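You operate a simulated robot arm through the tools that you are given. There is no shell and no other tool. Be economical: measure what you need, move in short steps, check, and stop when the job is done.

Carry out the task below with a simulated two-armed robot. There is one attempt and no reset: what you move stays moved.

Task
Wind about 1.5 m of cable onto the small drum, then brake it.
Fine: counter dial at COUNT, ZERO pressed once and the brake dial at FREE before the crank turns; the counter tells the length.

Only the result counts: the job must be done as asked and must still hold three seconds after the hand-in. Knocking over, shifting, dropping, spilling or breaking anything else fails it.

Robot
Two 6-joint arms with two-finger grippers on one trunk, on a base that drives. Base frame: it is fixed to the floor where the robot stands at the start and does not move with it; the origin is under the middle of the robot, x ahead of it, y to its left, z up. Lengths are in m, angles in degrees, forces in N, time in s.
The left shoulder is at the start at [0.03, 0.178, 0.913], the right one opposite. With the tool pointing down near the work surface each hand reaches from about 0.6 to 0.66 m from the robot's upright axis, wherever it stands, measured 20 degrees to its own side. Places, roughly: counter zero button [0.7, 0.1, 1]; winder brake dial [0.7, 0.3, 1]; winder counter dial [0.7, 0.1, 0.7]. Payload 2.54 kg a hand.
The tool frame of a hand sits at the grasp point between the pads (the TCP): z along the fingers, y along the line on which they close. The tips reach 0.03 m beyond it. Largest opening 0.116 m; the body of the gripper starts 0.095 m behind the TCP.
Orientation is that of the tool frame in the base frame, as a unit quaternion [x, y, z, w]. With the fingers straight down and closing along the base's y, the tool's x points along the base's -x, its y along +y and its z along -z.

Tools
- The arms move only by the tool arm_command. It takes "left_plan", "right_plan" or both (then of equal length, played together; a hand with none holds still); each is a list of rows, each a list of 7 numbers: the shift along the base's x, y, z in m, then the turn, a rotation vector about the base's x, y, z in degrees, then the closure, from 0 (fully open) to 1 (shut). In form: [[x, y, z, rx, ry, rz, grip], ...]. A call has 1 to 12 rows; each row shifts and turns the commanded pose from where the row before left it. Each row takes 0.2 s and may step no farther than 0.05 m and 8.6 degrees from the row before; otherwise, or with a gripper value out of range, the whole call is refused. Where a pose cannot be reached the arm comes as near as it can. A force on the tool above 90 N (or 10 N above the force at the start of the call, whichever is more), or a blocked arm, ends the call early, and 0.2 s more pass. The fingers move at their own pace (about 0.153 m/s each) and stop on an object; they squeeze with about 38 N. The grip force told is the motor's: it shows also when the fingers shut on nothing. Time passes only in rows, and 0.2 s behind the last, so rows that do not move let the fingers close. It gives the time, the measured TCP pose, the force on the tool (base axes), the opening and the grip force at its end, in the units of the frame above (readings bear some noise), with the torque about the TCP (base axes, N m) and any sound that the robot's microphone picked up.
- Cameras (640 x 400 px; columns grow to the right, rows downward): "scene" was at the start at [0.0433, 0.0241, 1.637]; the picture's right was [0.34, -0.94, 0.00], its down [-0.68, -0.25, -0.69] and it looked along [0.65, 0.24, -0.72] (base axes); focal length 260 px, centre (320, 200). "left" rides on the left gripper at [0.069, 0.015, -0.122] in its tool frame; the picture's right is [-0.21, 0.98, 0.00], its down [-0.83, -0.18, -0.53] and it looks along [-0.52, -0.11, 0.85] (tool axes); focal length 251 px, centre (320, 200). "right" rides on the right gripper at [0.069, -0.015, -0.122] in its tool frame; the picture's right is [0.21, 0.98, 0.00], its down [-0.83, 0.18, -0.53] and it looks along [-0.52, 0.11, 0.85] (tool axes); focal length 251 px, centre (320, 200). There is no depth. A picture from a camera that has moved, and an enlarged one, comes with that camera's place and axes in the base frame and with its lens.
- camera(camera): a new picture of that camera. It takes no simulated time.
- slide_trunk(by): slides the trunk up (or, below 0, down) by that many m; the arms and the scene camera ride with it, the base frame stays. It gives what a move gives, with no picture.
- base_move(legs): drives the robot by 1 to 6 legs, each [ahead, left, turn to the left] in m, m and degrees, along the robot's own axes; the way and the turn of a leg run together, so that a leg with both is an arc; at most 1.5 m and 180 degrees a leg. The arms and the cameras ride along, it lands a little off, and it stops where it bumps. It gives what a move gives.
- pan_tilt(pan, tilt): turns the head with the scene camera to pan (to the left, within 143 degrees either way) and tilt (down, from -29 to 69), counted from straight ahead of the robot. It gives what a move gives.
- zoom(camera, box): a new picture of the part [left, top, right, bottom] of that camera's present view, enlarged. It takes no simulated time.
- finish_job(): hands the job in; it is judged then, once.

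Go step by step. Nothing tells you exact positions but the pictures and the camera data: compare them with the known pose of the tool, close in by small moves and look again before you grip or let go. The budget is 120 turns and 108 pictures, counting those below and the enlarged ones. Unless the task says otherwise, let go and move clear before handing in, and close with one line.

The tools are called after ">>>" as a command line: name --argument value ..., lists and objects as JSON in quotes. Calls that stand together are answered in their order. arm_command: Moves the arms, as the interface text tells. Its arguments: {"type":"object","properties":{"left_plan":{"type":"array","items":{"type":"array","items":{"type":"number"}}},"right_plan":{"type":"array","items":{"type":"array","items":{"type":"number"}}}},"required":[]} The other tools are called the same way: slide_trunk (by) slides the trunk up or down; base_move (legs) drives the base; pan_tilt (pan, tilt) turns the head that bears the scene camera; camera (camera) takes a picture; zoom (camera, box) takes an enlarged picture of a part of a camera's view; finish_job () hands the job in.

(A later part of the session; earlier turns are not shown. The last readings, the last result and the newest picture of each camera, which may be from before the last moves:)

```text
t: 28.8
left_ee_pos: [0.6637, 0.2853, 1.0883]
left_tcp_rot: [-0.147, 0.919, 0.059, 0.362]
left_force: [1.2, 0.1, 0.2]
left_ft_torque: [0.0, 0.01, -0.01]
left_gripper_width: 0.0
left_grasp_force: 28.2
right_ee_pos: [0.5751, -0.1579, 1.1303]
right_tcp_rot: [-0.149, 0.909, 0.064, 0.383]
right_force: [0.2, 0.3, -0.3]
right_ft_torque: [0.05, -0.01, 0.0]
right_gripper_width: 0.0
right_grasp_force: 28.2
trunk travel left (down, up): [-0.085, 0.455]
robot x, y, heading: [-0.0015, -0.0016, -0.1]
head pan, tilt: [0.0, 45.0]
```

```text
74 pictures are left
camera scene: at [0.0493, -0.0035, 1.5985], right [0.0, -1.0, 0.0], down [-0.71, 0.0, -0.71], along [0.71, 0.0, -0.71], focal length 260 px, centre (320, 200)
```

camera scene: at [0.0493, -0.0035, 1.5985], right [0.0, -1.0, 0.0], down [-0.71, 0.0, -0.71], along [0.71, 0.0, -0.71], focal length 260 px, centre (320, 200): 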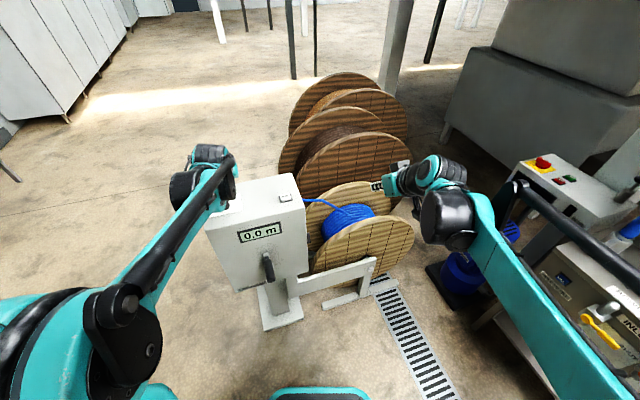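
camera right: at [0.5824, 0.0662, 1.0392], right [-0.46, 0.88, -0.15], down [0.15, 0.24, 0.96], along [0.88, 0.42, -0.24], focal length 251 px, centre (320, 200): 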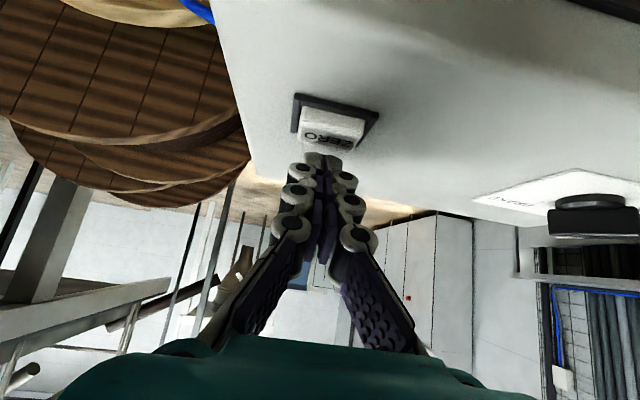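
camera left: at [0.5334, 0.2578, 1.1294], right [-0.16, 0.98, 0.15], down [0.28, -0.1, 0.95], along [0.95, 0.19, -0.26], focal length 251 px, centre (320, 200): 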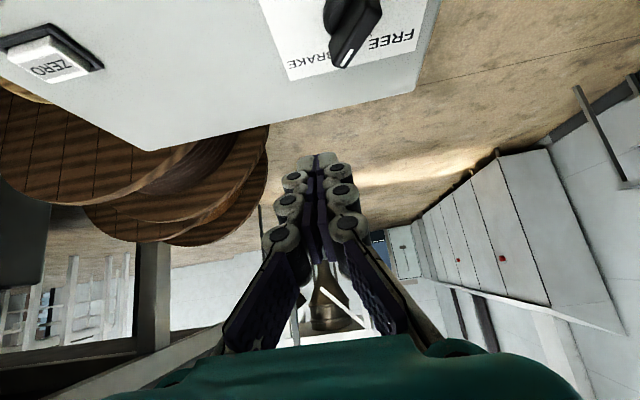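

The brake dial is near (0.662, 0.325) and points to BRAKE. I'll descend part-way on its right side.

>>> arm_command --left_plan '[[0.008, -0.006, -0.03, 0, 0, 0, 1], [0, 0, -0.03, 0, 0, 0, 1], [0, 0, -0.02, 0, 0, 0, 1]]'

>>> camera --camera "left"

```text
t: 29.6
left_ee_pos: [0.6714, 0.2797, 1.0066]
left_tcp_rot: [-0.147, 0.919, 0.058, 0.362]
left_force: [-0.3, -0.2, 0.5]
left_ft_torque: [0.02, -0.01, 0.05]
left_gripper_width: 0.0001
left_grasp_force: 28.6
right_ee_pos: [0.5739, -0.157, 1.1314]
right_tcp_rot: [-0.149, 0.91, 0.064, 0.382]
right_force: [-0.7, -0.4, -0.8]
right_ft_torque: [-0.01, 0.03, 0.01]
right_gripper_width: 0.0
right_grasp_force: 28.6
trunk travel left (down, up): [-0.085, 0.455]
robot x, y, heading: [-0.0006, -0.0025, 0.3]
head pan, tilt: [0.0, 45.0]
```

```text
73 pictures are left
camera left: at [0.5408, 0.2521, 1.0501], right [-0.16, 0.98, 0.15], down [0.28, -0.1, 0.95], along [0.95, 0.19, -0.26], focal length 251 px, centre (320, 200)
```

left: 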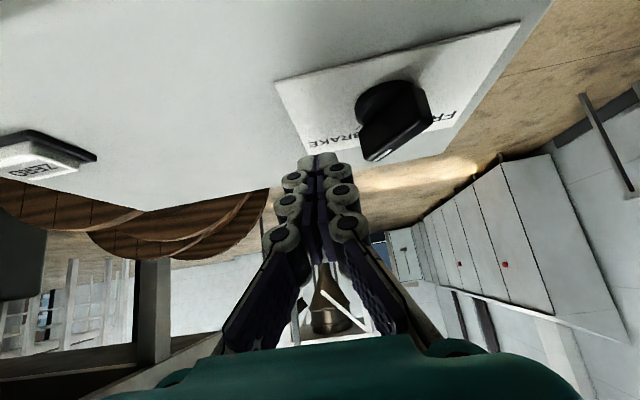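

The bar is at about (0.667, 0.331, 0.966). I'll lower 15 mm, then push left in steps.

>>> arm_command --left_plan '[[0.005, 0.0015, -0.008, 0, 0, 0, 1], [0, 0, -0.007, 0, 0, 0, 1], [-0.0031, 0.0095, 0, 0, 0, 0, 1], [-0.0031, 0.0095, 0, 0, 0, 0, 1], [-0.0022, 0.0067, 0, 0, 0, 0, 1]]'

>>> camera --camera "left"

```text
t: 30.8
left_ee_pos: [0.6702, 0.2992, 0.9906]
left_tcp_rot: [-0.145, 0.919, 0.058, 0.363]
left_force: [17.0, -23.1, 6.2]
left_ft_torque: [-0.01, -0.38, -0.13]
left_gripper_width: 0.0
left_grasp_force: 29.1
right_ee_pos: [0.5752, -0.1621, 1.1301]
right_tcp_rot: [-0.148, 0.91, 0.065, 0.382]
right_force: [-0.2, 0.2, -0.2]
right_ft_torque: [0.02, -0.05, 0.0]
right_gripper_width: 0.0001
right_grasp_force: 28.4
trunk travel left (down, up): [-0.085, 0.455]
robot x, y, heading: [-0.0014, 0.0018, 0.1]
head pan, tilt: [0.0, 45.0]
```

```text
72 pictures are left
camera left: at [0.5393, 0.273, 1.0322], right [-0.15, 0.98, 0.15], down [0.28, -0.1, 0.95], along [0.95, 0.19, -0.26], focal length 251 px, centre (320, 200)
```

left: 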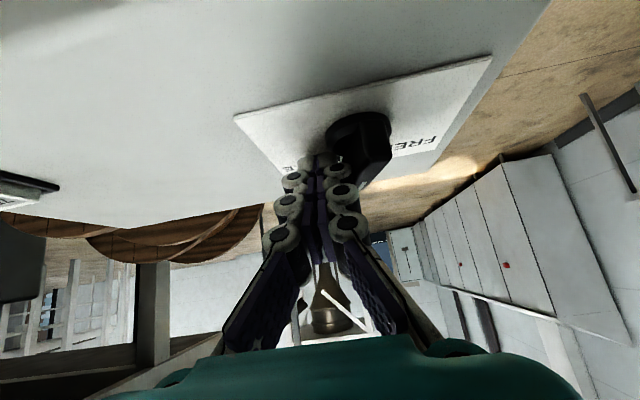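

>>> arm_command --left_plan '[[-0.0016, 0.0048, 0, 0, 0, 0, 1], [-0.0016, 0.0048, 0, 0, 0, 0, 1], [-0.0012, 0.0038, 0, 0, 0, 0, 1]]'

>>> camera --camera "left"

>>> zoom --camera "scene" --box '[180, 150, 310, 250]'

```text
t: 31.6
left_ee_pos: [0.6743, 0.3062, 0.9921]
left_tcp_rot: [-0.142, 0.918, 0.057, 0.367]
left_force: [56.3, -49.0, 23.0]
left_ft_torque: [0.27, 0.11, -0.06]
left_gripper_width: 0.0002
left_grasp_force: 28.8
right_ee_pos: [0.5784, -0.1657, 1.1281]
right_tcp_rot: [-0.148, 0.91, 0.066, 0.381]
right_force: [0.9, 0.9, -0.2]
right_ft_torque: [-0.01, 0.0, 0.01]
right_gripper_width: 0.0
right_grasp_force: 28.3
trunk travel left (down, up): [-0.085, 0.455]
robot x, y, heading: [-0.0022, -0.0003, -0.2]
head pan, tilt: [0.0, 45.0]
```

```text
71 pictures are left
camera left: at [0.5418, 0.2811, 1.0317], right [-0.15, 0.98, 0.15], down [0.27, -0.1, 0.96], along [0.95, 0.18, -0.25], focal length 251 px, centre (320, 200)
```

left: 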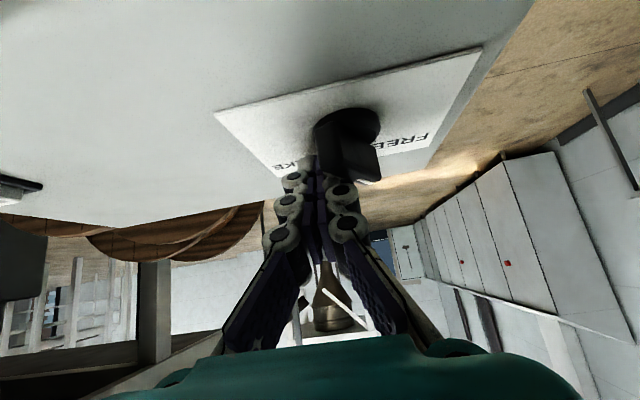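

```text
4.00 times, centred on (245, 200) of scene
camera zoom: at [0.0544, -0.0123, 1.5986], right [0.0, -1.0, -0.01], down [-0.71, 0.01, -0.7], along [0.7, 0.0, -0.71], focal length 1041 px, centre (620, 200)
```

zoom: 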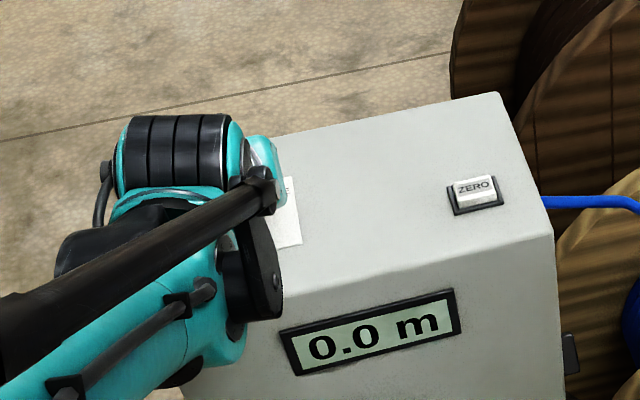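

Force is high, so it is likely at its stop. I'll lift off and look.

>>> arm_command --left_plan '[[0.0, -0.006, 0.002, 0, 0, 0, 1], [0, -0.01, 0.03, 0, 0, 0, 1], [0, -0.0, 0.04, 0, 0, 0, 1], [-0.03, 0, 0.035, 0, 0, 0, 1], [-0.03, 0, 0.035, 0, 0, 0, 1]]'

>>> camera --camera "left"

```text
t: 32.8
left_ee_pos: [0.6042, 0.3032, 1.1329]
left_tcp_rot: [-0.149, 0.918, 0.06, 0.362]
left_force: [-0.4, 0.4, -0.7]
left_ft_torque: [0.0, 0.03, 0.02]
left_gripper_width: 0.0
left_grasp_force: 28.5
right_ee_pos: [0.5738, -0.1581, 1.1294]
right_tcp_rot: [-0.15, 0.909, 0.064, 0.383]
right_force: [-0.1, 0.6, -0.1]
right_ft_torque: [0.0, 0.04, 0.0]
right_gripper_width: 0.0
right_grasp_force: 28.4
trunk travel left (down, up): [-0.085, 0.455]
robot x, y, heading: [0.0008, 0.0017, 0.4]
head pan, tilt: [0.0, 45.0]
```

```text
69 pictures are left
camera left: at [0.472, 0.2767, 1.1739], right [-0.16, 0.98, 0.15], down [0.28, -0.1, 0.95], along [0.95, 0.19, -0.26], focal length 251 px, centre (320, 200)
```

left: 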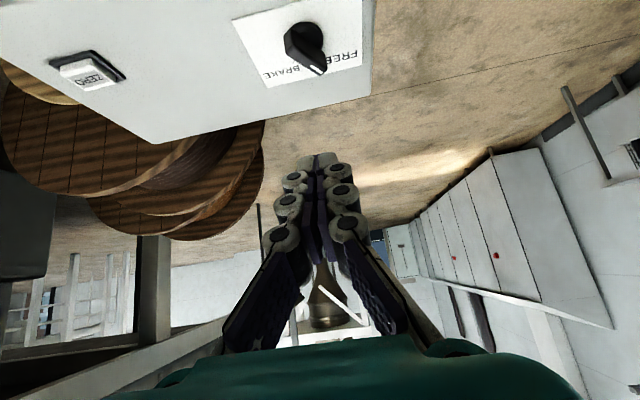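

>>> zoom --camera "left" --box '[260, 10, 340, 80]'

```text
5.71 times, centred on (300, 45) of left
camera zoom: at [0.472, 0.2767, 1.1739], right [-0.16, 0.98, 0.15], down [0.28, -0.1, 0.95], along [0.95, 0.19, -0.26], focal length 1437 px, centre (434, 1086)
```

zoom: 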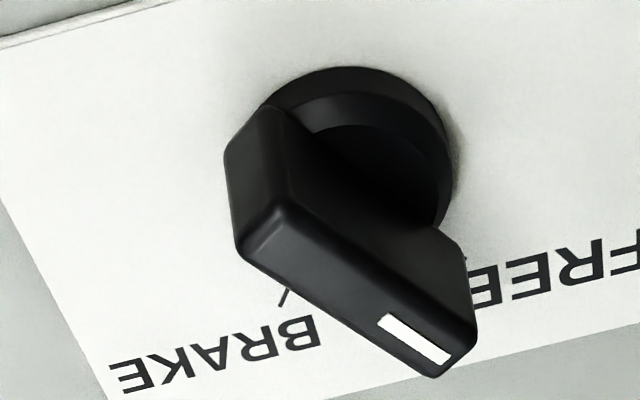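

The brake is at FREE. Now the crank: the axle is near z≈0.70, the handle is at about (0.52, 0.17, 0.785) with radius ≈0.085, and the arm points up. I'll back the base slightly and lower the trunk so the left hand can sweep the circle.

>>> base_move --legs '[[-0.06, -0.04, 0]]'

>>> slide_trunk --by -0.08

>>> zoom --camera "scene" --box '[180, 150, 380, 310]'

>>> camera --camera "right"

```text
t: 33.9
left_ee_pos: [0.5419, 0.2633, 1.1328]
left_tcp_rot: [-0.148, 0.918, 0.059, 0.363]
left_force: [-1.2, 1.1, 0.3]
left_ft_torque: [0.02, -0.02, 0.02]
left_gripper_width: 0.0002
left_grasp_force: 28.4
right_ee_pos: [0.512, -0.199, 1.1305]
right_tcp_rot: [-0.149, 0.909, 0.064, 0.384]
right_force: [-0.9, -0.9, 1.0]
right_ft_torque: [0.05, -0.01, -0.01]
right_gripper_width: 0.0002
right_grasp_force: 28.3
trunk travel left (down, up): [-0.085, 0.455]
robot x, y, heading: [-0.065, -0.0411, -0.2]
head pan, tilt: [0.0, 45.0]
```

```text
t: 35.0
left_ee_pos: [0.5428, 0.2627, 1.0514]
left_tcp_rot: [-0.147, 0.919, 0.058, 0.361]
left_force: [-0.5, 1.1, 0.8]
left_ft_torque: [-0.02, -0.01, 0.01]
left_gripper_width: 0.0
left_grasp_force: 28.7
right_ee_pos: [0.5116, -0.1995, 1.0507]
right_tcp_rot: [-0.149, 0.909, 0.063, 0.383]
right_force: [0.8, 0.1, -0.8]
right_ft_torque: [0.01, -0.01, 0.02]
right_gripper_width: 0.0002
right_grasp_force: 28.9
trunk travel left (down, up): [-0.005, 0.535]
robot x, y, heading: [-0.0654, -0.0401, -0.2]
head pan, tilt: [0.0, 45.0]
```

```text
2.50 times, centred on (280, 230) of scene
camera zoom: at [-0.0134, -0.0444, 1.5187], right [0.0, -1.0, 0.0], down [-0.71, 0.0, -0.71], along [0.71, 0.0, -0.71], focal length 650 px, centre (420, 125)
```

zoom: 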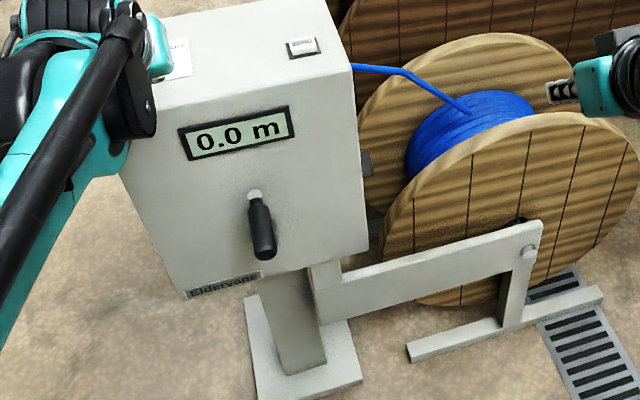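

```text
66 pictures are left
camera right: at [0.3882, -0.2566, 1.0883], right [-0.46, 0.88, -0.15], down [0.13, 0.23, 0.96], along [0.88, 0.42, -0.22], focal length 251 px, centre (320, 200)
```

right: 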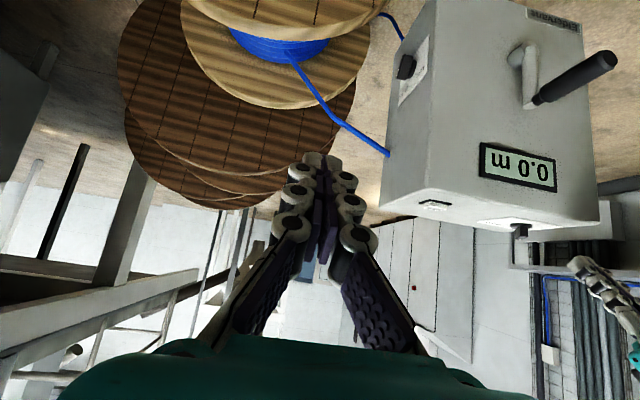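

The handle axis runs from about (0.476, 0.160) to (0.560, 0.187) at z≈0.79, with the axle at z≈0.69. I'll bring the left hand above it, open and less tilted.

>>> arm_command --left_plan '[[-0.03, -0.02, 0, 0, 0, 0, 0.5], [-0.02, -0.025, 0, -2.4, 7.3, 0, 0], [0, -0.025, -0.03, -2.4, 7.3, 0, 0], [0, -0.025, -0.04, -2.4, 7.3, 0, 0], [0.015, 0.002, -0.04, 0, 0, 0, 0], [0, 0, -0.03, 0, 0, 0, 0]]'

>>> camera --camera "left"

>>> camera --camera "right"

```text
t: 36.4
left_ee_pos: [0.5058, 0.1681, 0.9128]
left_tcp_rot: [-0.156, 0.973, 0.027, 0.17]
left_force: [0.8, -0.1, -0.3]
left_ft_torque: [-0.02, 0.02, -0.03]
left_gripper_width: 0.1159
left_grasp_force: 0.1
right_ee_pos: [0.5114, -0.1998, 1.0508]
right_tcp_rot: [-0.15, 0.91, 0.064, 0.382]
right_force: [-0.6, -0.3, 1.0]
right_ft_torque: [-0.02, -0.04, 0.01]
right_gripper_width: 0.0
right_grasp_force: 29.3
trunk travel left (down, up): [-0.005, 0.535]
robot x, y, heading: [-0.0648, -0.0401, -0.0]
head pan, tilt: [0.0, 45.0]
```

```text
65 pictures are left
camera left: at [0.4006, 0.151, 1.0032], right [-0.11, 0.99, 0.07], down [0.62, 0.01, 0.78], along [0.77, 0.13, -0.62], focal length 251 px, centre (320, 200)
```

left: 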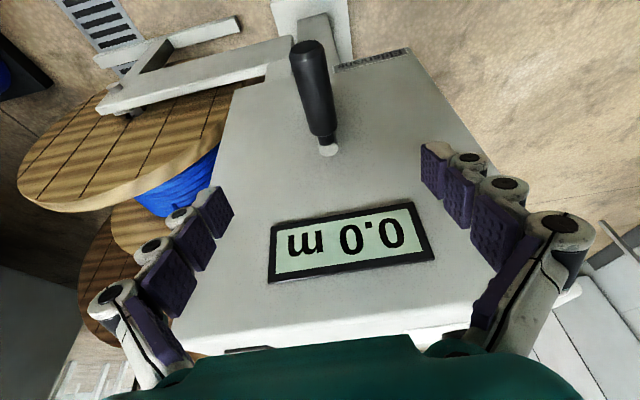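

```text
64 pictures are left
camera right: at [0.3884, -0.2566, 1.088], right [-0.46, 0.88, -0.15], down [0.13, 0.23, 0.96], along [0.88, 0.42, -0.22], focal length 251 px, centre (320, 200)
```

right: 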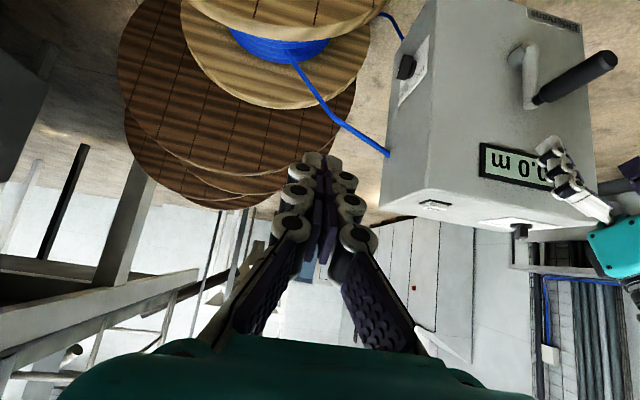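

Alignment is good. I'll descend onto the handle and close.

>>> arm_command --left_plan '[[0, 0.002, -0.04, 0, 0, 0, 0], [0, 0.002, -0.04, 0, 0, 0, 0], [0, 0, -0.04, 0, 0, 0, 0]]'

>>> camera --camera "left"

>>> zoom --camera "right" --box '[440, 20, 640, 180]'

```text
t: 37.2
left_ee_pos: [0.5072, 0.1743, 0.789]
left_tcp_rot: [-0.155, 0.973, 0.027, 0.17]
left_force: [-0.2, 0.1, 0.1]
left_ft_torque: [0.01, -0.01, 0.01]
left_gripper_width: 0.1157
left_grasp_force: 0.1
right_ee_pos: [0.5123, -0.1988, 1.0503]
right_tcp_rot: [-0.149, 0.91, 0.063, 0.382]
right_force: [0.1, -0.4, -0.4]
right_ft_torque: [0.03, 0.05, 0.0]
right_gripper_width: 0.0
right_grasp_force: 28.9
trunk travel left (down, up): [-0.005, 0.535]
robot x, y, heading: [-0.0612, -0.0466, -0.2]
head pan, tilt: [0.0, 45.0]
```

```text
63 pictures are left
camera left: at [0.402, 0.1555, 0.8792], right [-0.11, 0.99, 0.07], down [0.62, 0.01, 0.78], along [0.78, 0.13, -0.62], focal length 251 px, centre (320, 200)
```

left: 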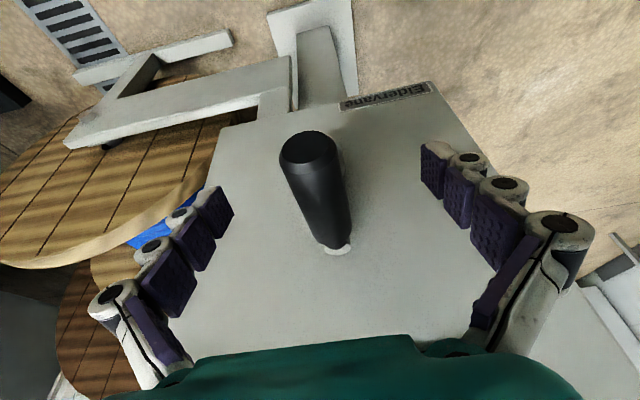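

```text
2.50 times, centred on (540, 100) of right
camera zoom: at [0.3891, -0.2565, 1.0878], right [-0.46, 0.88, -0.15], down [0.13, 0.23, 0.96], along [0.88, 0.42, -0.22], focal length 629 px, centre (-230, 450)
```

zoom: 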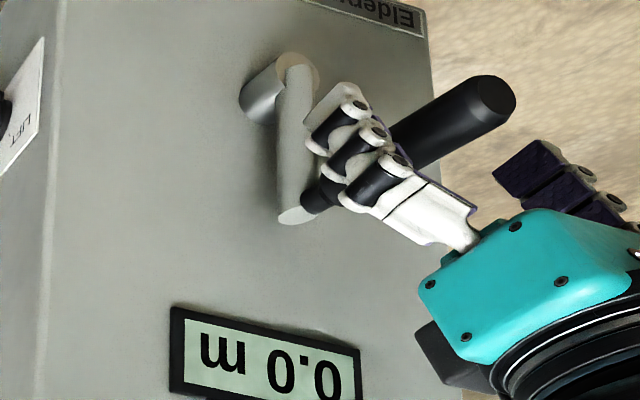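

Fingers bracket the handle, so I close on it.

>>> arm_command --left_plan '[[0, 0, 0, 0, 0, 0, 1], [0, 0, 0, 0, 0, 0, 1], [0, 0, 0, 0, 0, 0, 1]]'

>>> camera --camera "left"

```text
t: 38.0
left_ee_pos: [0.5075, 0.1728, 0.789]
left_tcp_rot: [-0.157, 0.972, 0.027, 0.17]
left_force: [2.0, -5.7, -5.7]
left_ft_torque: [-0.13, -0.52, -0.03]
left_gripper_width: 0.0284
left_grasp_force: 44.9
right_ee_pos: [0.5127, -0.1994, 1.05]
right_tcp_rot: [-0.149, 0.91, 0.064, 0.382]
right_force: [-0.2, 0.1, -0.2]
right_ft_torque: [-0.01, 0.01, 0.01]
right_gripper_width: 0.0001
right_grasp_force: 28.7
trunk travel left (down, up): [-0.005, 0.535]
robot x, y, heading: [-0.0624, -0.0428, -0.0]
head pan, tilt: [0.0, 45.0]
```

```text
61 pictures are left
camera left: at [0.402, 0.1548, 0.8797], right [-0.11, 0.99, 0.07], down [0.62, 0.01, 0.78], along [0.78, 0.13, -0.62], focal length 251 px, centre (320, 200)
```

left: 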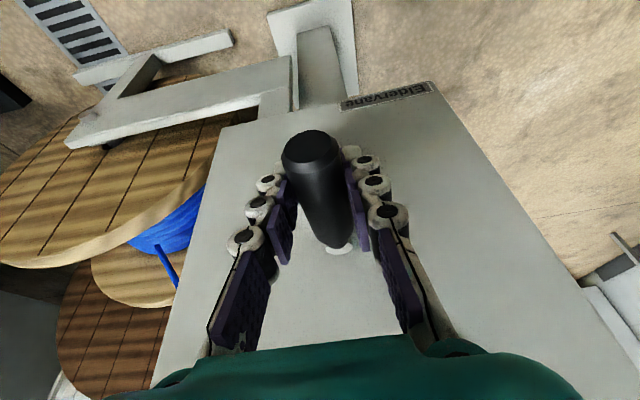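

Gripped at 28 mm. I'll try a first 30° clockwise and watch the counter and force.

>>> arm_command --left_plan '[[0.0053, -0.0162, -0.0015, 0, 0, 0, 1], [0.0052, -0.0157, -0.0045, 0, 0, 0, 1], [0.0049, -0.0147, -0.0074, 0, 0, 0, 1]]'

>>> zoom --camera "right" --box '[440, 20, 640, 180]'

```text
t: 38.8
left_ee_pos: [0.5241, 0.1199, 0.7753]
left_tcp_rot: [-0.154, 0.973, 0.026, 0.171]
left_force: [7.4, -13.7, -4.1]
left_ft_torque: [-0.71, 0.56, -0.01]
left_gripper_width: 0.0286
left_grasp_force: 45.0
right_ee_pos: [0.514, -0.2027, 1.0497]
right_tcp_rot: [-0.148, 0.91, 0.065, 0.382]
right_force: [0.0, 0.5, -0.8]
right_ft_torque: [-0.03, -0.01, 0.02]
right_gripper_width: 0.0
right_grasp_force: 28.2
trunk travel left (down, up): [-0.005, 0.535]
robot x, y, heading: [-0.0617, -0.0416, -0.2]
head pan, tilt: [0.0, 45.0]
```

```text
2.50 times, centred on (540, 100) of right
camera zoom: at [0.3897, -0.2595, 1.0869], right [-0.45, 0.88, -0.15], down [0.13, 0.23, 0.96], along [0.88, 0.42, -0.22], focal length 629 px, centre (-230, 450)
```

zoom: 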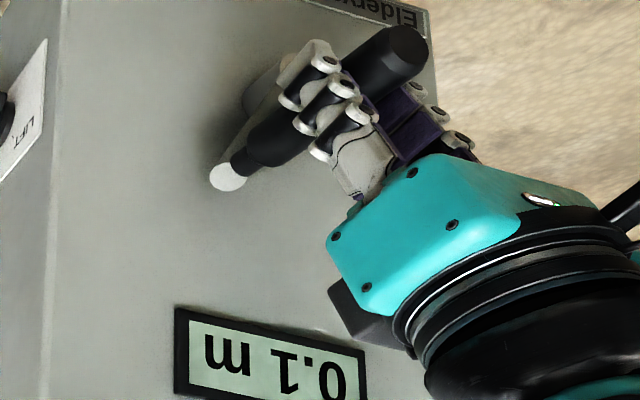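

The counter rises with clockwise turning (0.1 m). I'll continue through to 90°.

>>> arm_command --left_plan '[[0.0065, -0.0197, -0.0159, 0, 0, 0, 1], [0.005, -0.0151, -0.0207, 0, 0, 0, 1], [0.0031, -0.0095, -0.0241, 0, 0, 0, 1], [0.0011, -0.0032, -0.0259, 0, 0, 0, 1]]'

>>> camera --camera "right"

```text
t: 39.8
left_ee_pos: [0.5384, 0.0715, 0.6859]
left_tcp_rot: [-0.153, 0.974, 0.025, 0.167]
left_force: [9.7, -27.6, -17.1]
left_ft_torque: [-0.29, 0.85, -0.01]
left_gripper_width: 0.0282
left_grasp_force: 45.3
right_ee_pos: [0.5163, -0.2019, 1.0475]
right_tcp_rot: [-0.149, 0.911, 0.064, 0.38]
right_force: [0.0, 0.7, -0.6]
right_ft_torque: [0.01, 0.01, 0.06]
right_gripper_width: 0.0
right_grasp_force: 28.5
trunk travel left (down, up): [-0.005, 0.535]
robot x, y, heading: [-0.0579, -0.0385, 0.0]
head pan, tilt: [0.0, 45.0]
```

```text
59 pictures are left
camera right: at [0.3919, -0.2598, 1.0855], right [-0.45, 0.88, -0.15], down [0.13, 0.23, 0.96], along [0.88, 0.42, -0.22], focal length 251 px, centre (320, 200)
```

right: 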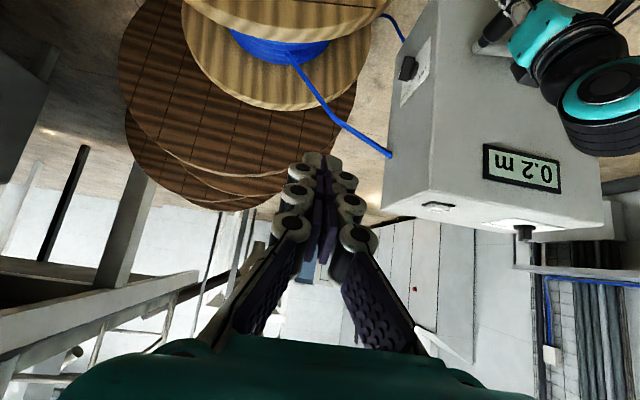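

0.2 m at 90°. Fitting a circle to the measured points gives centre z≈0.6875 and R≈0.1016. I'll continue over the bottom.

>>> arm_command --left_plan '[[-0.0012, 0.0037, -0.0262, 0, 0, 0, 1], [-0.0033, 0.0101, -0.0243, 0, 0, 0, 1], [-0.0052, 0.0157, -0.0208, 0, 0, 0, 1], [-0.0067, 0.0202, -0.0158, 0, 0, 0, 1], [-0.0078, 0.0235, -0.0097, 0, 0, 0, 1], [-0.0083, 0.0251, -0.003, 0, 0, 0, 1]]'

>>> zoom --camera "right" --box '[440, 20, 640, 180]'

```text
t: 40.4
left_ee_pos: [0.5388, 0.0701, 0.6444]
left_tcp_rot: [-0.145, 0.975, 0.014, 0.168]
left_force: [7.9, -24.9, -12.3]
left_ft_torque: [-0.15, 1.11, 0.77]
left_gripper_width: 0.028
left_grasp_force: 45.1
right_ee_pos: [0.5147, -0.2024, 1.0484]
right_tcp_rot: [-0.148, 0.91, 0.063, 0.382]
right_force: [-0.4, -0.3, -0.1]
right_ft_torque: [-0.05, 0.01, -0.1]
right_gripper_width: 0.0
right_grasp_force: 28.8
trunk travel left (down, up): [-0.005, 0.535]
robot x, y, heading: [-0.0625, -0.0406, -0.3]
head pan, tilt: [0.0, 45.0]
stopped in row 2 (left hand): the force on the tool passed its limit at 95 N (the readings are from after the stop); the commanded pose is now the measured one
```

```text
2.50 times, centred on (540, 100) of right
camera zoom: at [0.3897, -0.2596, 1.0867], right [-0.45, 0.88, -0.15], down [0.13, 0.23, 0.96], along [0.88, 0.42, -0.22], focal length 629 px, centre (-230, 450)
```

zoom: 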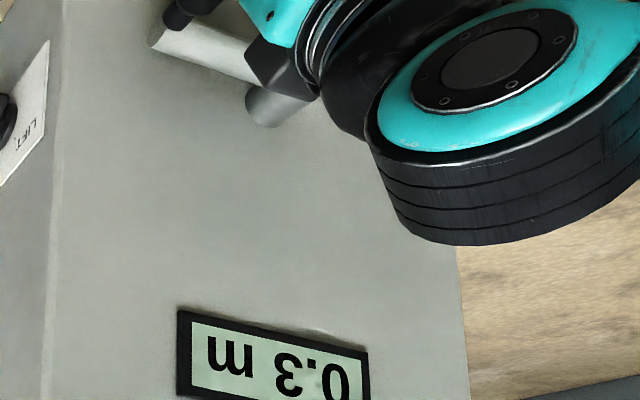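

The gripper's body touched the crank hub, since the hand is too upright when the handle goes low. The counter reads 0.3 m. I'll open, withdraw, back the base off 0.10 m, and re-grip nearer the handle's end with more tilt.

>>> arm_command --left_plan '[[0, 0, 0.004, 0, 0, 0, 0.5], [0, 0, 0, 0, 0, 0, 0], [0, 0, 0, 0, 0, 0, 0], [-0.012, -0.004, 0.03, 0, 0, 0, 0], [-0.012, -0.004, 0.035, 0, 0, 0, 0], [-0.015, -0.005, 0.04, 0, 0, 0, 0], [-0.015, -0.005, 0.04, 0, 0, 0, 0], [-0.015, -0.005, 0.03, 0, 0, 0, 0]]'

>>> base_move --legs '[[-0.1, 0, 0]]'

>>> camera --camera "right"

>>> camera --camera "left"

```text
t: 42.2
left_ee_pos: [0.4648, 0.0504, 0.8265]
left_tcp_rot: [-0.147, 0.974, 0.018, 0.17]
left_force: [-0.5, -0.9, -0.4]
left_ft_torque: [0.0, 0.04, -0.01]
left_gripper_width: 0.1161
left_grasp_force: 0.0
right_ee_pos: [0.5115, -0.2033, 1.0507]
right_tcp_rot: [-0.148, 0.91, 0.063, 0.383]
right_force: [-0.5, 0.2, -0.2]
right_ft_torque: [0.0, -0.01, 0.01]
right_gripper_width: 0.0
right_grasp_force: 28.6
trunk travel left (down, up): [-0.005, 0.535]
robot x, y, heading: [-0.0614, -0.0438, -0.3]
head pan, tilt: [0.0, 45.0]
```

```text
t: 43.4
left_ee_pos: [0.3642, 0.0489, 0.8274]
left_tcp_rot: [-0.146, 0.974, 0.017, 0.171]
left_force: [-0.2, 0.3, 1.0]
left_ft_torque: [-0.01, -0.03, 0.02]
left_gripper_width: 0.1161
left_grasp_force: 0.1
right_ee_pos: [0.4091, -0.2038, 1.0509]
right_tcp_rot: [-0.146, 0.91, 0.063, 0.383]
right_force: [-0.1, -0.3, -0.3]
right_ft_torque: [-0.01, -0.03, 0.01]
right_gripper_width: 0.0
right_grasp_force: 28.5
trunk travel left (down, up): [-0.005, 0.535]
robot x, y, heading: [-0.1613, -0.0428, -0.5]
head pan, tilt: [0.0, 45.0]
```

```text
57 pictures are left
camera right: at [0.2856, -0.2607, 1.0886], right [-0.45, 0.88, -0.15], down [0.13, 0.23, 0.96], along [0.88, 0.41, -0.22], focal length 251 px, centre (320, 200)
```

right: 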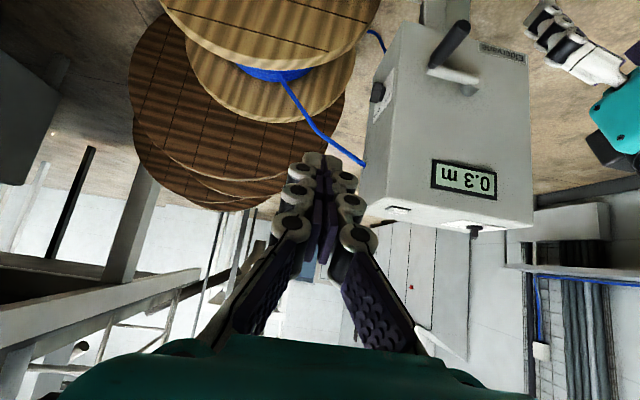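

```text
56 pictures are left
camera left: at [0.2587, 0.0353, 0.9179], right [-0.09, 0.99, 0.06], down [0.62, 0.01, 0.78], along [0.78, 0.11, -0.62], focal length 251 px, centre (320, 200)
```

left: 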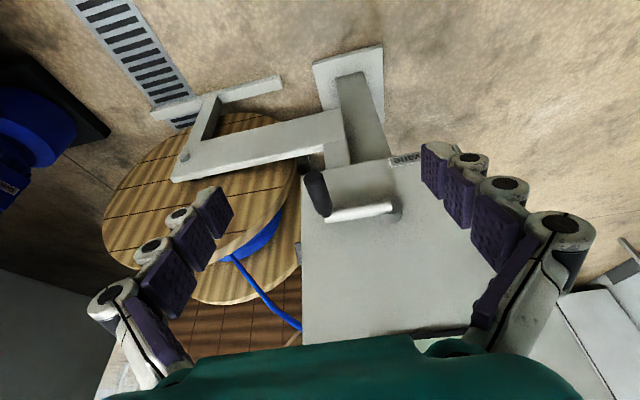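

The crank stayed put with the handle near (0.522, 0.068, 0.686). I'll tilt to about 32° and approach along the tool axis.

>>> arm_command --left_plan '[[0.03, 0.001, -0.01, 1.9, -5.7, 0, 0], [0.03, 0.001, -0.01, 1.9, -5.7, 0, 0], [0.03, 0.002, -0.02, 0, 0, 0.6, 0], [0.028, 0.002, -0.033, 0, 0, 0, 0]]'

>>> camera --camera "left"

```text
t: 44.4
left_ee_pos: [0.4835, 0.0554, 0.7561]
left_tcp_rot: [-0.147, 0.951, 0.036, 0.271]
left_force: [0.0, 0.2, -1.1]
left_ft_torque: [0.01, -0.01, -0.02]
left_gripper_width: 0.1159
left_grasp_force: 0.0
right_ee_pos: [0.4129, -0.2053, 1.0512]
right_tcp_rot: [-0.146, 0.91, 0.063, 0.382]
right_force: [-0.5, 0.0, -0.2]
right_ft_torque: [0.04, 0.01, 0.0]
right_gripper_width: 0.0001
right_grasp_force: 29.0
trunk travel left (down, up): [-0.005, 0.535]
robot x, y, heading: [-0.1622, -0.0392, -0.4]
head pan, tilt: [0.0, 45.0]
```

```text
55 pictures are left
camera left: at [0.3619, 0.035, 0.8222], right [-0.12, 0.99, 0.1], down [0.45, -0.04, 0.89], along [0.88, 0.15, -0.44], focal length 251 px, centre (320, 200)
```

left: 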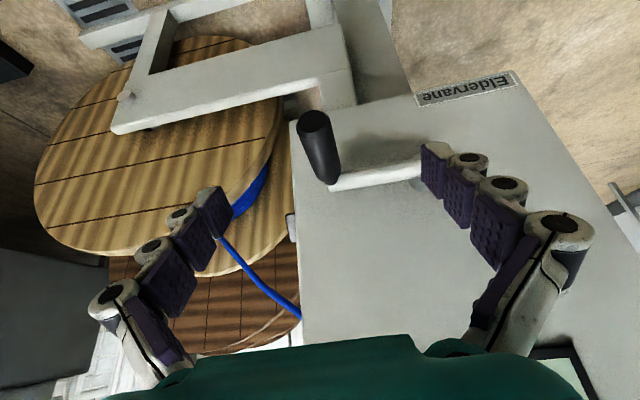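

>>> arm_command --left_plan '[[0.018, 0.005, -0.036, 0, 0, 0, 0], [0.018, 0.006, -0.038, 0, 0, 0, 0], [0.001, 0, -0.001, 0, 0, 0, 0.5], [0, 0, 0, 0, 0, 0, 1], [0, 0, 0, 0, 0, 0, 1]]'

>>> camera --camera "left"

```text
t: 45.6
left_ee_pos: [0.5211, 0.0634, 0.6786]
left_tcp_rot: [-0.145, 0.951, 0.036, 0.271]
left_force: [-0.9, -7.8, -3.0]
left_ft_torque: [0.09, -0.58, 0.03]
left_gripper_width: 0.0285
left_grasp_force: 44.8
right_ee_pos: [0.4109, -0.2052, 1.05]
right_tcp_rot: [-0.145, 0.911, 0.061, 0.382]
right_force: [0.0, 0.6, -1.2]
right_ft_torque: [-0.02, 0.0, -0.01]
right_gripper_width: 0.0
right_grasp_force: 28.3
trunk travel left (down, up): [-0.005, 0.535]
robot x, y, heading: [-0.1641, -0.0392, -0.5]
head pan, tilt: [0.0, 45.0]
```

```text
54 pictures are left
camera left: at [0.3993, 0.043, 0.7458], right [-0.12, 0.99, 0.1], down [0.45, -0.04, 0.89], along [0.88, 0.15, -0.44], focal length 251 px, centre (320, 200)
```

left: 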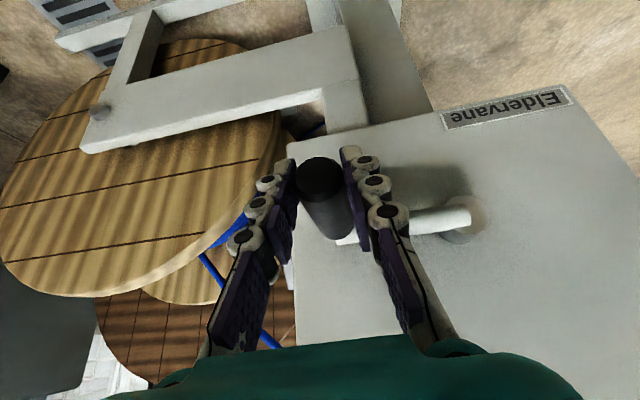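

Gripped at θ≈95°. I'll sweep toward the bottom.

>>> arm_command --left_plan '[[-0.0018, 0.0054, -0.0259, 0, 0, 0, 1], [-0.0038, 0.0116, -0.0235, 0, 0, 0, 1], [-0.0056, 0.017, -0.0195, 0, 0, 0, 1], [-0.007, 0.0213, -0.0143, 0, 0, 0, 1]]'

>>> camera --camera "right"

```text
t: 46.6
left_ee_pos: [0.4984, 0.131, 0.5899]
left_tcp_rot: [-0.152, 0.951, 0.041, 0.265]
left_force: [-9.0, 17.0, -41.3]
left_ft_torque: [-0.15, 0.94, 0.4]
left_gripper_width: 0.0294
left_grasp_force: 45.2
right_ee_pos: [0.414, -0.1991, 1.0494]
right_tcp_rot: [-0.147, 0.911, 0.062, 0.381]
right_force: [-0.2, 0.4, 0.7]
right_ft_torque: [-0.04, -0.03, -0.03]
right_gripper_width: 0.0001
right_grasp_force: 28.6
trunk travel left (down, up): [-0.005, 0.535]
robot x, y, heading: [-0.1649, -0.0399, -0.6]
head pan, tilt: [0.0, 45.0]
```

```text
53 pictures are left
camera right: at [0.2901, -0.2566, 1.0868], right [-0.45, 0.88, -0.15], down [0.13, 0.23, 0.96], along [0.88, 0.42, -0.22], focal length 251 px, centre (320, 200)
```

right: 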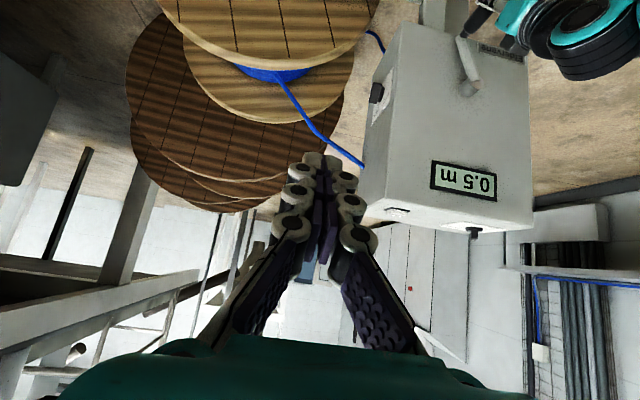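

0.5 m at about 162°, so roughly 1.1 m per turn. I'll continue past the bottom and up the left side.

>>> arm_command --left_plan '[[-0.0084, 0.0254, -0.004, 0, 0, 0, 1], [-0.0083, 0.0251, 0.0021, 0, 0, 0, 1], [-0.0079, 0.0238, 0.0089, 0, 0, 0, 1], [-0.0069, 0.0208, 0.015, 0, 0, 0, 1], [-0.0054, 0.0163, 0.0202, 0, 0, 0, 1], [-0.0036, 0.0108, 0.0239, 0, 0, 0, 1], [-0.0015, 0.0047, 0.0261, 0, 0, 0, 1]]'

>>> camera --camera "right"

```text
t: 48.2
left_ee_pos: [0.46, 0.2499, 0.6879]
left_tcp_rot: [-0.147, 0.951, 0.036, 0.271]
left_force: [0.0, -0.1, -0.2]
left_ft_torque: [0.0, 0.0, -0.02]
left_gripper_width: 0.0001
left_grasp_force: 28.6
right_ee_pos: [0.4107, -0.2045, 1.051]
right_tcp_rot: [-0.146, 0.91, 0.062, 0.383]
right_force: [-0.8, 0.4, 0.4]
right_ft_torque: [-0.01, -0.01, 0.0]
right_gripper_width: 0.0001
right_grasp_force: 28.4
trunk travel left (down, up): [-0.005, 0.535]
robot x, y, heading: [-0.1625, -0.0411, -0.7]
head pan, tilt: [0.0, 45.0]
```

```text
52 pictures are left
camera right: at [0.2866, -0.2608, 1.0882], right [-0.45, 0.88, -0.15], down [0.13, 0.23, 0.96], along [0.88, 0.41, -0.22], focal length 251 px, centre (320, 200)
```

right: 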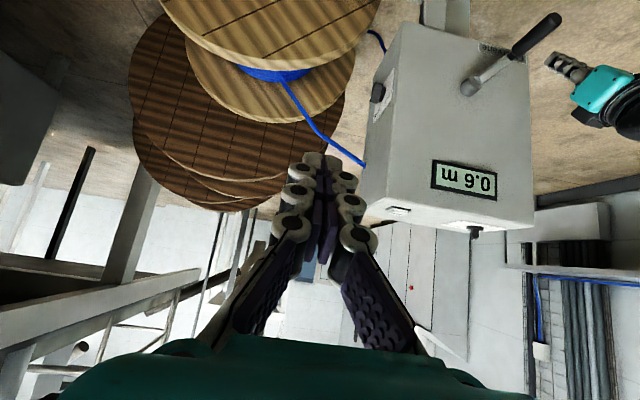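

The handle slipped out on the up-stroke at 0.6 m. I'll look closely at where it now is.

>>> zoom --camera "right" --box '[420, 0, 600, 120]'

>>> camera --camera "left"

```text
3.33 times, centred on (510, 60) of right
camera zoom: at [0.2866, -0.2608, 1.0882], right [-0.45, 0.88, -0.15], down [0.13, 0.23, 0.96], along [0.88, 0.41, -0.22], focal length 838 px, centre (-313, 667)
```

zoom: 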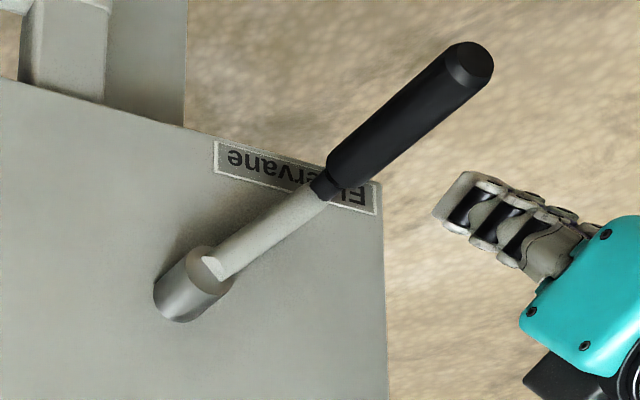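

```text
50 pictures are left
camera left: at [0.3382, 0.2287, 0.7543], right [-0.12, 0.99, 0.1], down [0.45, -0.04, 0.89], along [0.88, 0.15, -0.44], focal length 251 px, centre (320, 200)
```

left: 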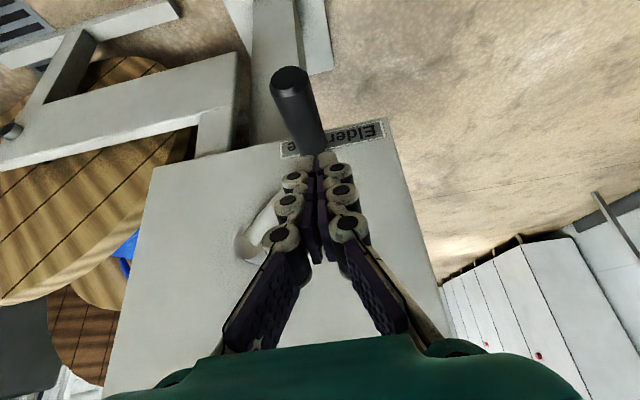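

The handle now sits at about θ=226° near (0.465, 0.240, 0.606). A refit including this point gives centre (n=-0.005, z=0.681) and R=0.108, which explains the slip: my circle was too small. I'll re-grip a little deeper.

>>> arm_command --left_plan '[[0, 0, 0, 0, 0, 0, 0.5], [0, 0, 0, 0, 0, 0, 0], [0, 0, 0, 0, 0, 0, 0], [0.002, -0.005, -0.03, 0, 0, 0, 0], [0.002, -0.004, -0.03, 0, 0, 0, 0]]'

>>> camera --camera "left"

```text
t: 49.4
left_ee_pos: [0.4648, 0.2423, 0.6269]
left_tcp_rot: [-0.145, 0.951, 0.036, 0.271]
left_force: [0.3, 0.7, 0.2]
left_ft_torque: [0.01, 0.04, 0.0]
left_gripper_width: 0.1161
left_grasp_force: 0.1
right_ee_pos: [0.4113, -0.2048, 1.0516]
right_tcp_rot: [-0.145, 0.91, 0.061, 0.383]
right_force: [0.2, -1.3, 0.2]
right_ft_torque: [-0.02, -0.01, -0.04]
right_gripper_width: 0.0001
right_grasp_force: 28.8
trunk travel left (down, up): [-0.005, 0.535]
robot x, y, heading: [-0.1596, -0.0401, -0.6]
head pan, tilt: [0.0, 45.0]
```

```text
49 pictures are left
camera left: at [0.3424, 0.2227, 0.6942], right [-0.12, 0.99, 0.1], down [0.45, -0.04, 0.89], along [0.88, 0.15, -0.44], focal length 251 px, centre (320, 200)
```

left: 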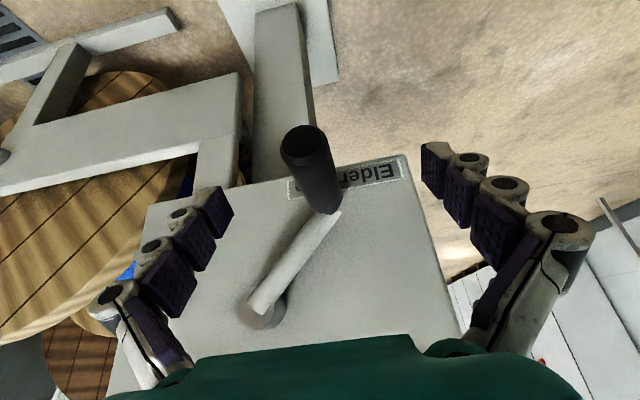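

>>> arm_command --left_plan '[[0, -0.002, -0.029, 0, 0, 0, 0], [0, 0, 0, 0, 0, 0, 0.5], [0, 0, 0, 0, 0, 0, 1], [0, 0, 0, 0, 0, 0, 1]]'

>>> camera --camera "left"

```text
t: 50.4
left_ee_pos: [0.4718, 0.2399, 0.6014]
left_tcp_rot: [-0.146, 0.951, 0.036, 0.27]
left_force: [-1.4, -8.6, -0.1]
left_ft_torque: [0.05, -0.24, 0.29]
left_gripper_width: 0.0283
left_grasp_force: 45.2
left hand out of reach, approached as far as the arm can: row 1
right_ee_pos: [0.4108, -0.2033, 1.0504]
right_tcp_rot: [-0.146, 0.91, 0.063, 0.383]
right_force: [-0.2, 0.0, 0.0]
right_ft_torque: [-0.02, 0.01, 0.03]
right_gripper_width: 0.0
right_grasp_force: 28.4
trunk travel left (down, up): [-0.005, 0.535]
robot x, y, heading: [-0.1628, -0.0397, -0.3]
head pan, tilt: [0.0, 45.0]
```

```text
48 pictures are left
camera left: at [0.3504, 0.2192, 0.6693], right [-0.12, 0.99, 0.1], down [0.46, -0.04, 0.89], along [0.88, 0.15, -0.45], focal length 251 px, centre (320, 200)
```

left: 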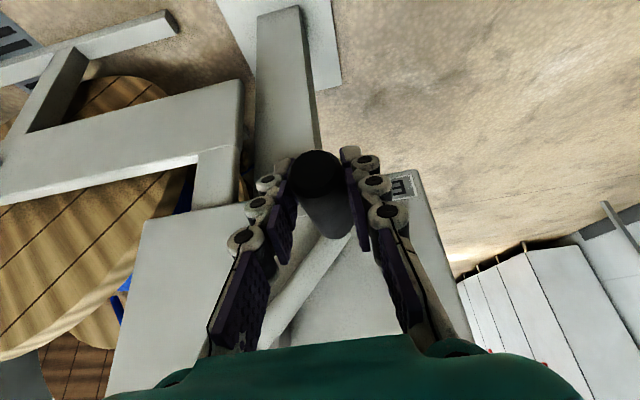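

Gripped again at θ≈223°. I'll run 45° up the left side with the refit circle and check that the grip holds.

>>> arm_command --left_plan '[[-0.0056, 0.0168, 0.0216, 0, 0, 0, 1], [-0.0037, 0.0112, 0.0258, 0, 0, 0, 1], [-0.0015, 0.0045, 0.0279, 0, 0, 0, 1]]'

>>> camera --camera "left"

```text
t: 51.2
left_ee_pos: [0.4622, 0.2722, 0.6811]
left_tcp_rot: [-0.145, 0.95, 0.037, 0.275]
left_force: [14.4, -21.6, 21.4]
left_ft_torque: [-0.12, -0.81, 0.37]
left_gripper_width: 0.0289
left_grasp_force: 45.1
right_ee_pos: [0.4081, -0.2069, 1.0508]
right_tcp_rot: [-0.145, 0.91, 0.063, 0.384]
right_force: [-0.9, 0.0, 0.4]
right_ft_torque: [0.02, -0.03, -0.02]
right_gripper_width: 0.0
right_grasp_force: 28.8
trunk travel left (down, up): [-0.005, 0.535]
robot x, y, heading: [-0.1631, -0.0403, -0.4]
head pan, tilt: [0.0, 45.0]
```

```text
47 pictures are left
camera left: at [0.3393, 0.2506, 0.7489], right [-0.12, 0.99, 0.1], down [0.45, -0.04, 0.89], along [0.89, 0.15, -0.44], focal length 251 px, centre (320, 200)
```

left: 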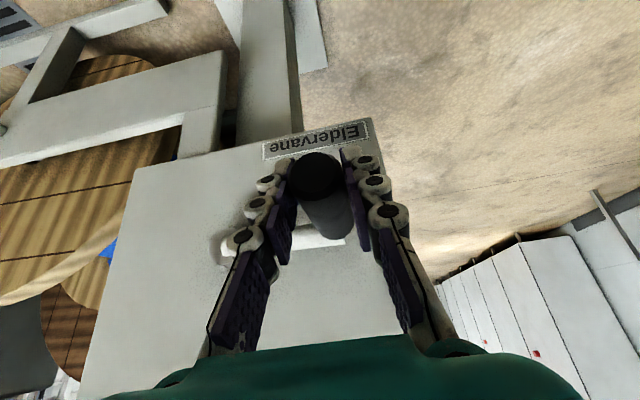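

The grip held. I'll continue over the top.

>>> arm_command --left_plan '[[0.0021, -0.0065, 0.0286, 0, 0, 0, 1], [0.0034, -0.0102, 0.0258, 0, 0, 0, 1], [0.0053, -0.0162, 0.0221, 0, 0, 0, 1], [0.0069, -0.021, 0.017, 0, 0, 0, 1], [0.0081, -0.0245, 0.0107, 0, 0, 0, 1], [0.0087, -0.0262, 0.0036, 0, 0, 0, 1]]'

>>> camera --camera "right"

```text
t: 52.6
left_ee_pos: [0.4984, 0.1554, 0.7851]
left_tcp_rot: [-0.142, 0.952, 0.032, 0.268]
left_force: [0.6, -30.9, -14.0]
left_ft_torque: [-0.3, 0.47, 0.08]
left_gripper_width: 0.0292
left_grasp_force: 45.4
right_ee_pos: [0.4133, -0.2114, 1.0484]
right_tcp_rot: [-0.144, 0.91, 0.063, 0.383]
right_force: [0.9, -0.5, -0.4]
right_ft_torque: [0.07, -0.01, 0.0]
right_gripper_width: 0.0
right_grasp_force: 28.7
trunk travel left (down, up): [-0.005, 0.535]
robot x, y, heading: [-0.1615, -0.0436, -0.5]
head pan, tilt: [0.0, 45.0]
```

```text
46 pictures are left
camera right: at [0.2887, -0.2667, 1.0857], right [-0.45, 0.88, -0.15], down [0.13, 0.23, 0.96], along [0.89, 0.41, -0.22], focal length 251 px, centre (320, 200)
```

right: 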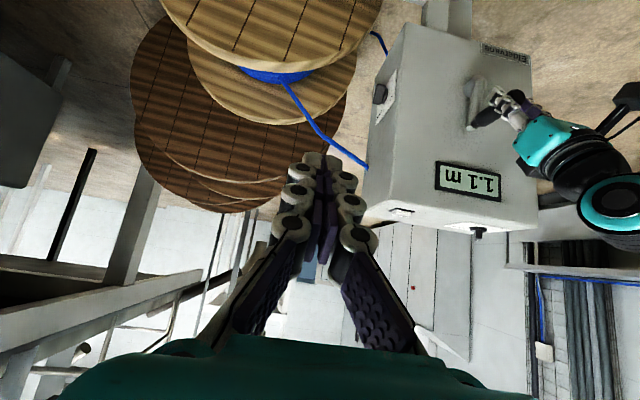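

1.1 m near the top of the second turn. About 0.4 m more (~150°) to go, so I continue to about 97°.

>>> arm_command --left_plan '[[0.0087, -0.0262, -0.0041, 0, 0, 0, 1], [0.0076, -0.0231, -0.0137, 0, 0, 0, 1], [0.0062, -0.0189, -0.0195, 0, 0, 0, 1], [0.0044, -0.0134, -0.0241, 0, 0, 0, 1], [0.0024, -0.0071, -0.0268, 0, 0, 0, 1], [0.0001, -0.0002, -0.0279, 0, 0, 0, 1]]'

>>> camera --camera "right"

```text
t: 54.0
left_ee_pos: [0.5317, 0.067, 0.6644]
left_tcp_rot: [-0.143, 0.952, 0.033, 0.268]
left_force: [31.1, -61.6, -24.4]
left_ft_torque: [0.13, 1.33, 0.11]
left_gripper_width: 0.0286
left_grasp_force: 45.0
right_ee_pos: [0.4171, -0.2098, 1.0461]
right_tcp_rot: [-0.145, 0.911, 0.064, 0.38]
right_force: [1.0, -0.8, 0.0]
right_ft_torque: [0.01, 0.02, -0.03]
right_gripper_width: 0.0
right_grasp_force: 28.6
trunk travel left (down, up): [-0.005, 0.535]
robot x, y, heading: [-0.1594, -0.0432, -0.6]
head pan, tilt: [0.0, 45.0]
```

```text
45 pictures are left
camera right: at [0.2926, -0.2659, 1.084], right [-0.45, 0.88, -0.15], down [0.14, 0.23, 0.96], along [0.88, 0.41, -0.22], focal length 251 px, centre (320, 200)
```

right: 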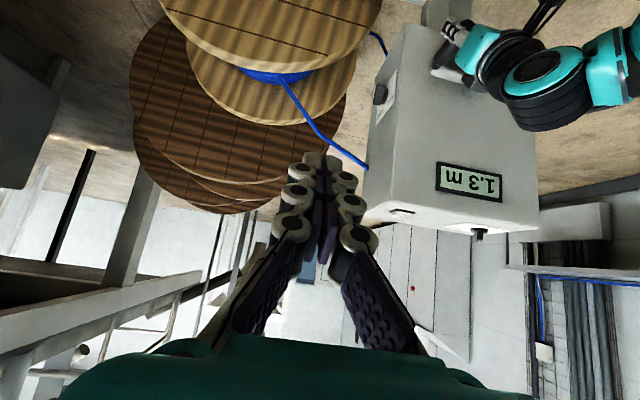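

1.3 m. I'll advance another ~45°.

>>> arm_command --left_plan '[[-0.0013, 0.004, -0.0275, 0, 0, 0, 1], [-0.0046, 0.0141, -0.0242, 0, 0, 0, 1], [-0.0064, 0.0195, -0.0195, 0, 0, 0, 1]]'

>>> camera --camera "right"

```text
t: 54.5
left_ee_pos: [0.5272, 0.0748, 0.6283]
left_tcp_rot: [-0.138, 0.953, 0.023, 0.269]
left_force: [-1.3, -9.5, -37.0]
left_ft_torque: [-0.68, 1.44, 0.16]
left_gripper_width: 0.0291
left_grasp_force: 45.7
right_ee_pos: [0.4141, -0.2037, 1.0474]
right_tcp_rot: [-0.145, 0.911, 0.06, 0.381]
right_force: [-0.7, 0.6, -0.7]
right_ft_torque: [-0.07, 0.01, -0.04]
right_gripper_width: 0.0001
right_grasp_force: 28.1
trunk travel left (down, up): [-0.005, 0.535]
robot x, y, heading: [-0.1588, -0.0417, -0.6]
head pan, tilt: [0.0, 45.0]
stopped in row 2 (left hand): the force on the tool passed its limit at 93 N (the readings are from after the stop); the commanded pose is now the measured one
```

```text
44 pictures are left
camera right: at [0.2899, -0.2595, 1.0859], right [-0.45, 0.88, -0.15], down [0.13, 0.23, 0.96], along [0.88, 0.41, -0.22], focal length 251 px, centre (320, 200)
```

right: 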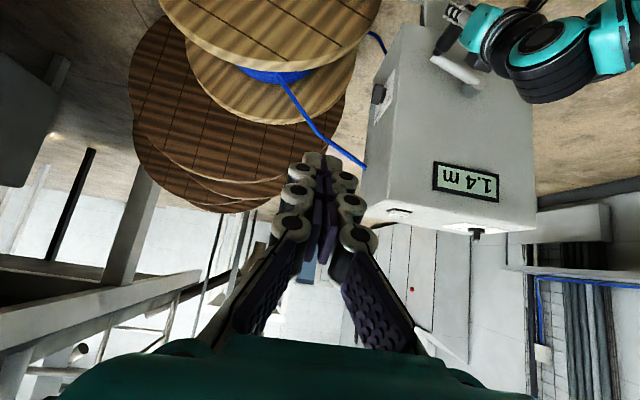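

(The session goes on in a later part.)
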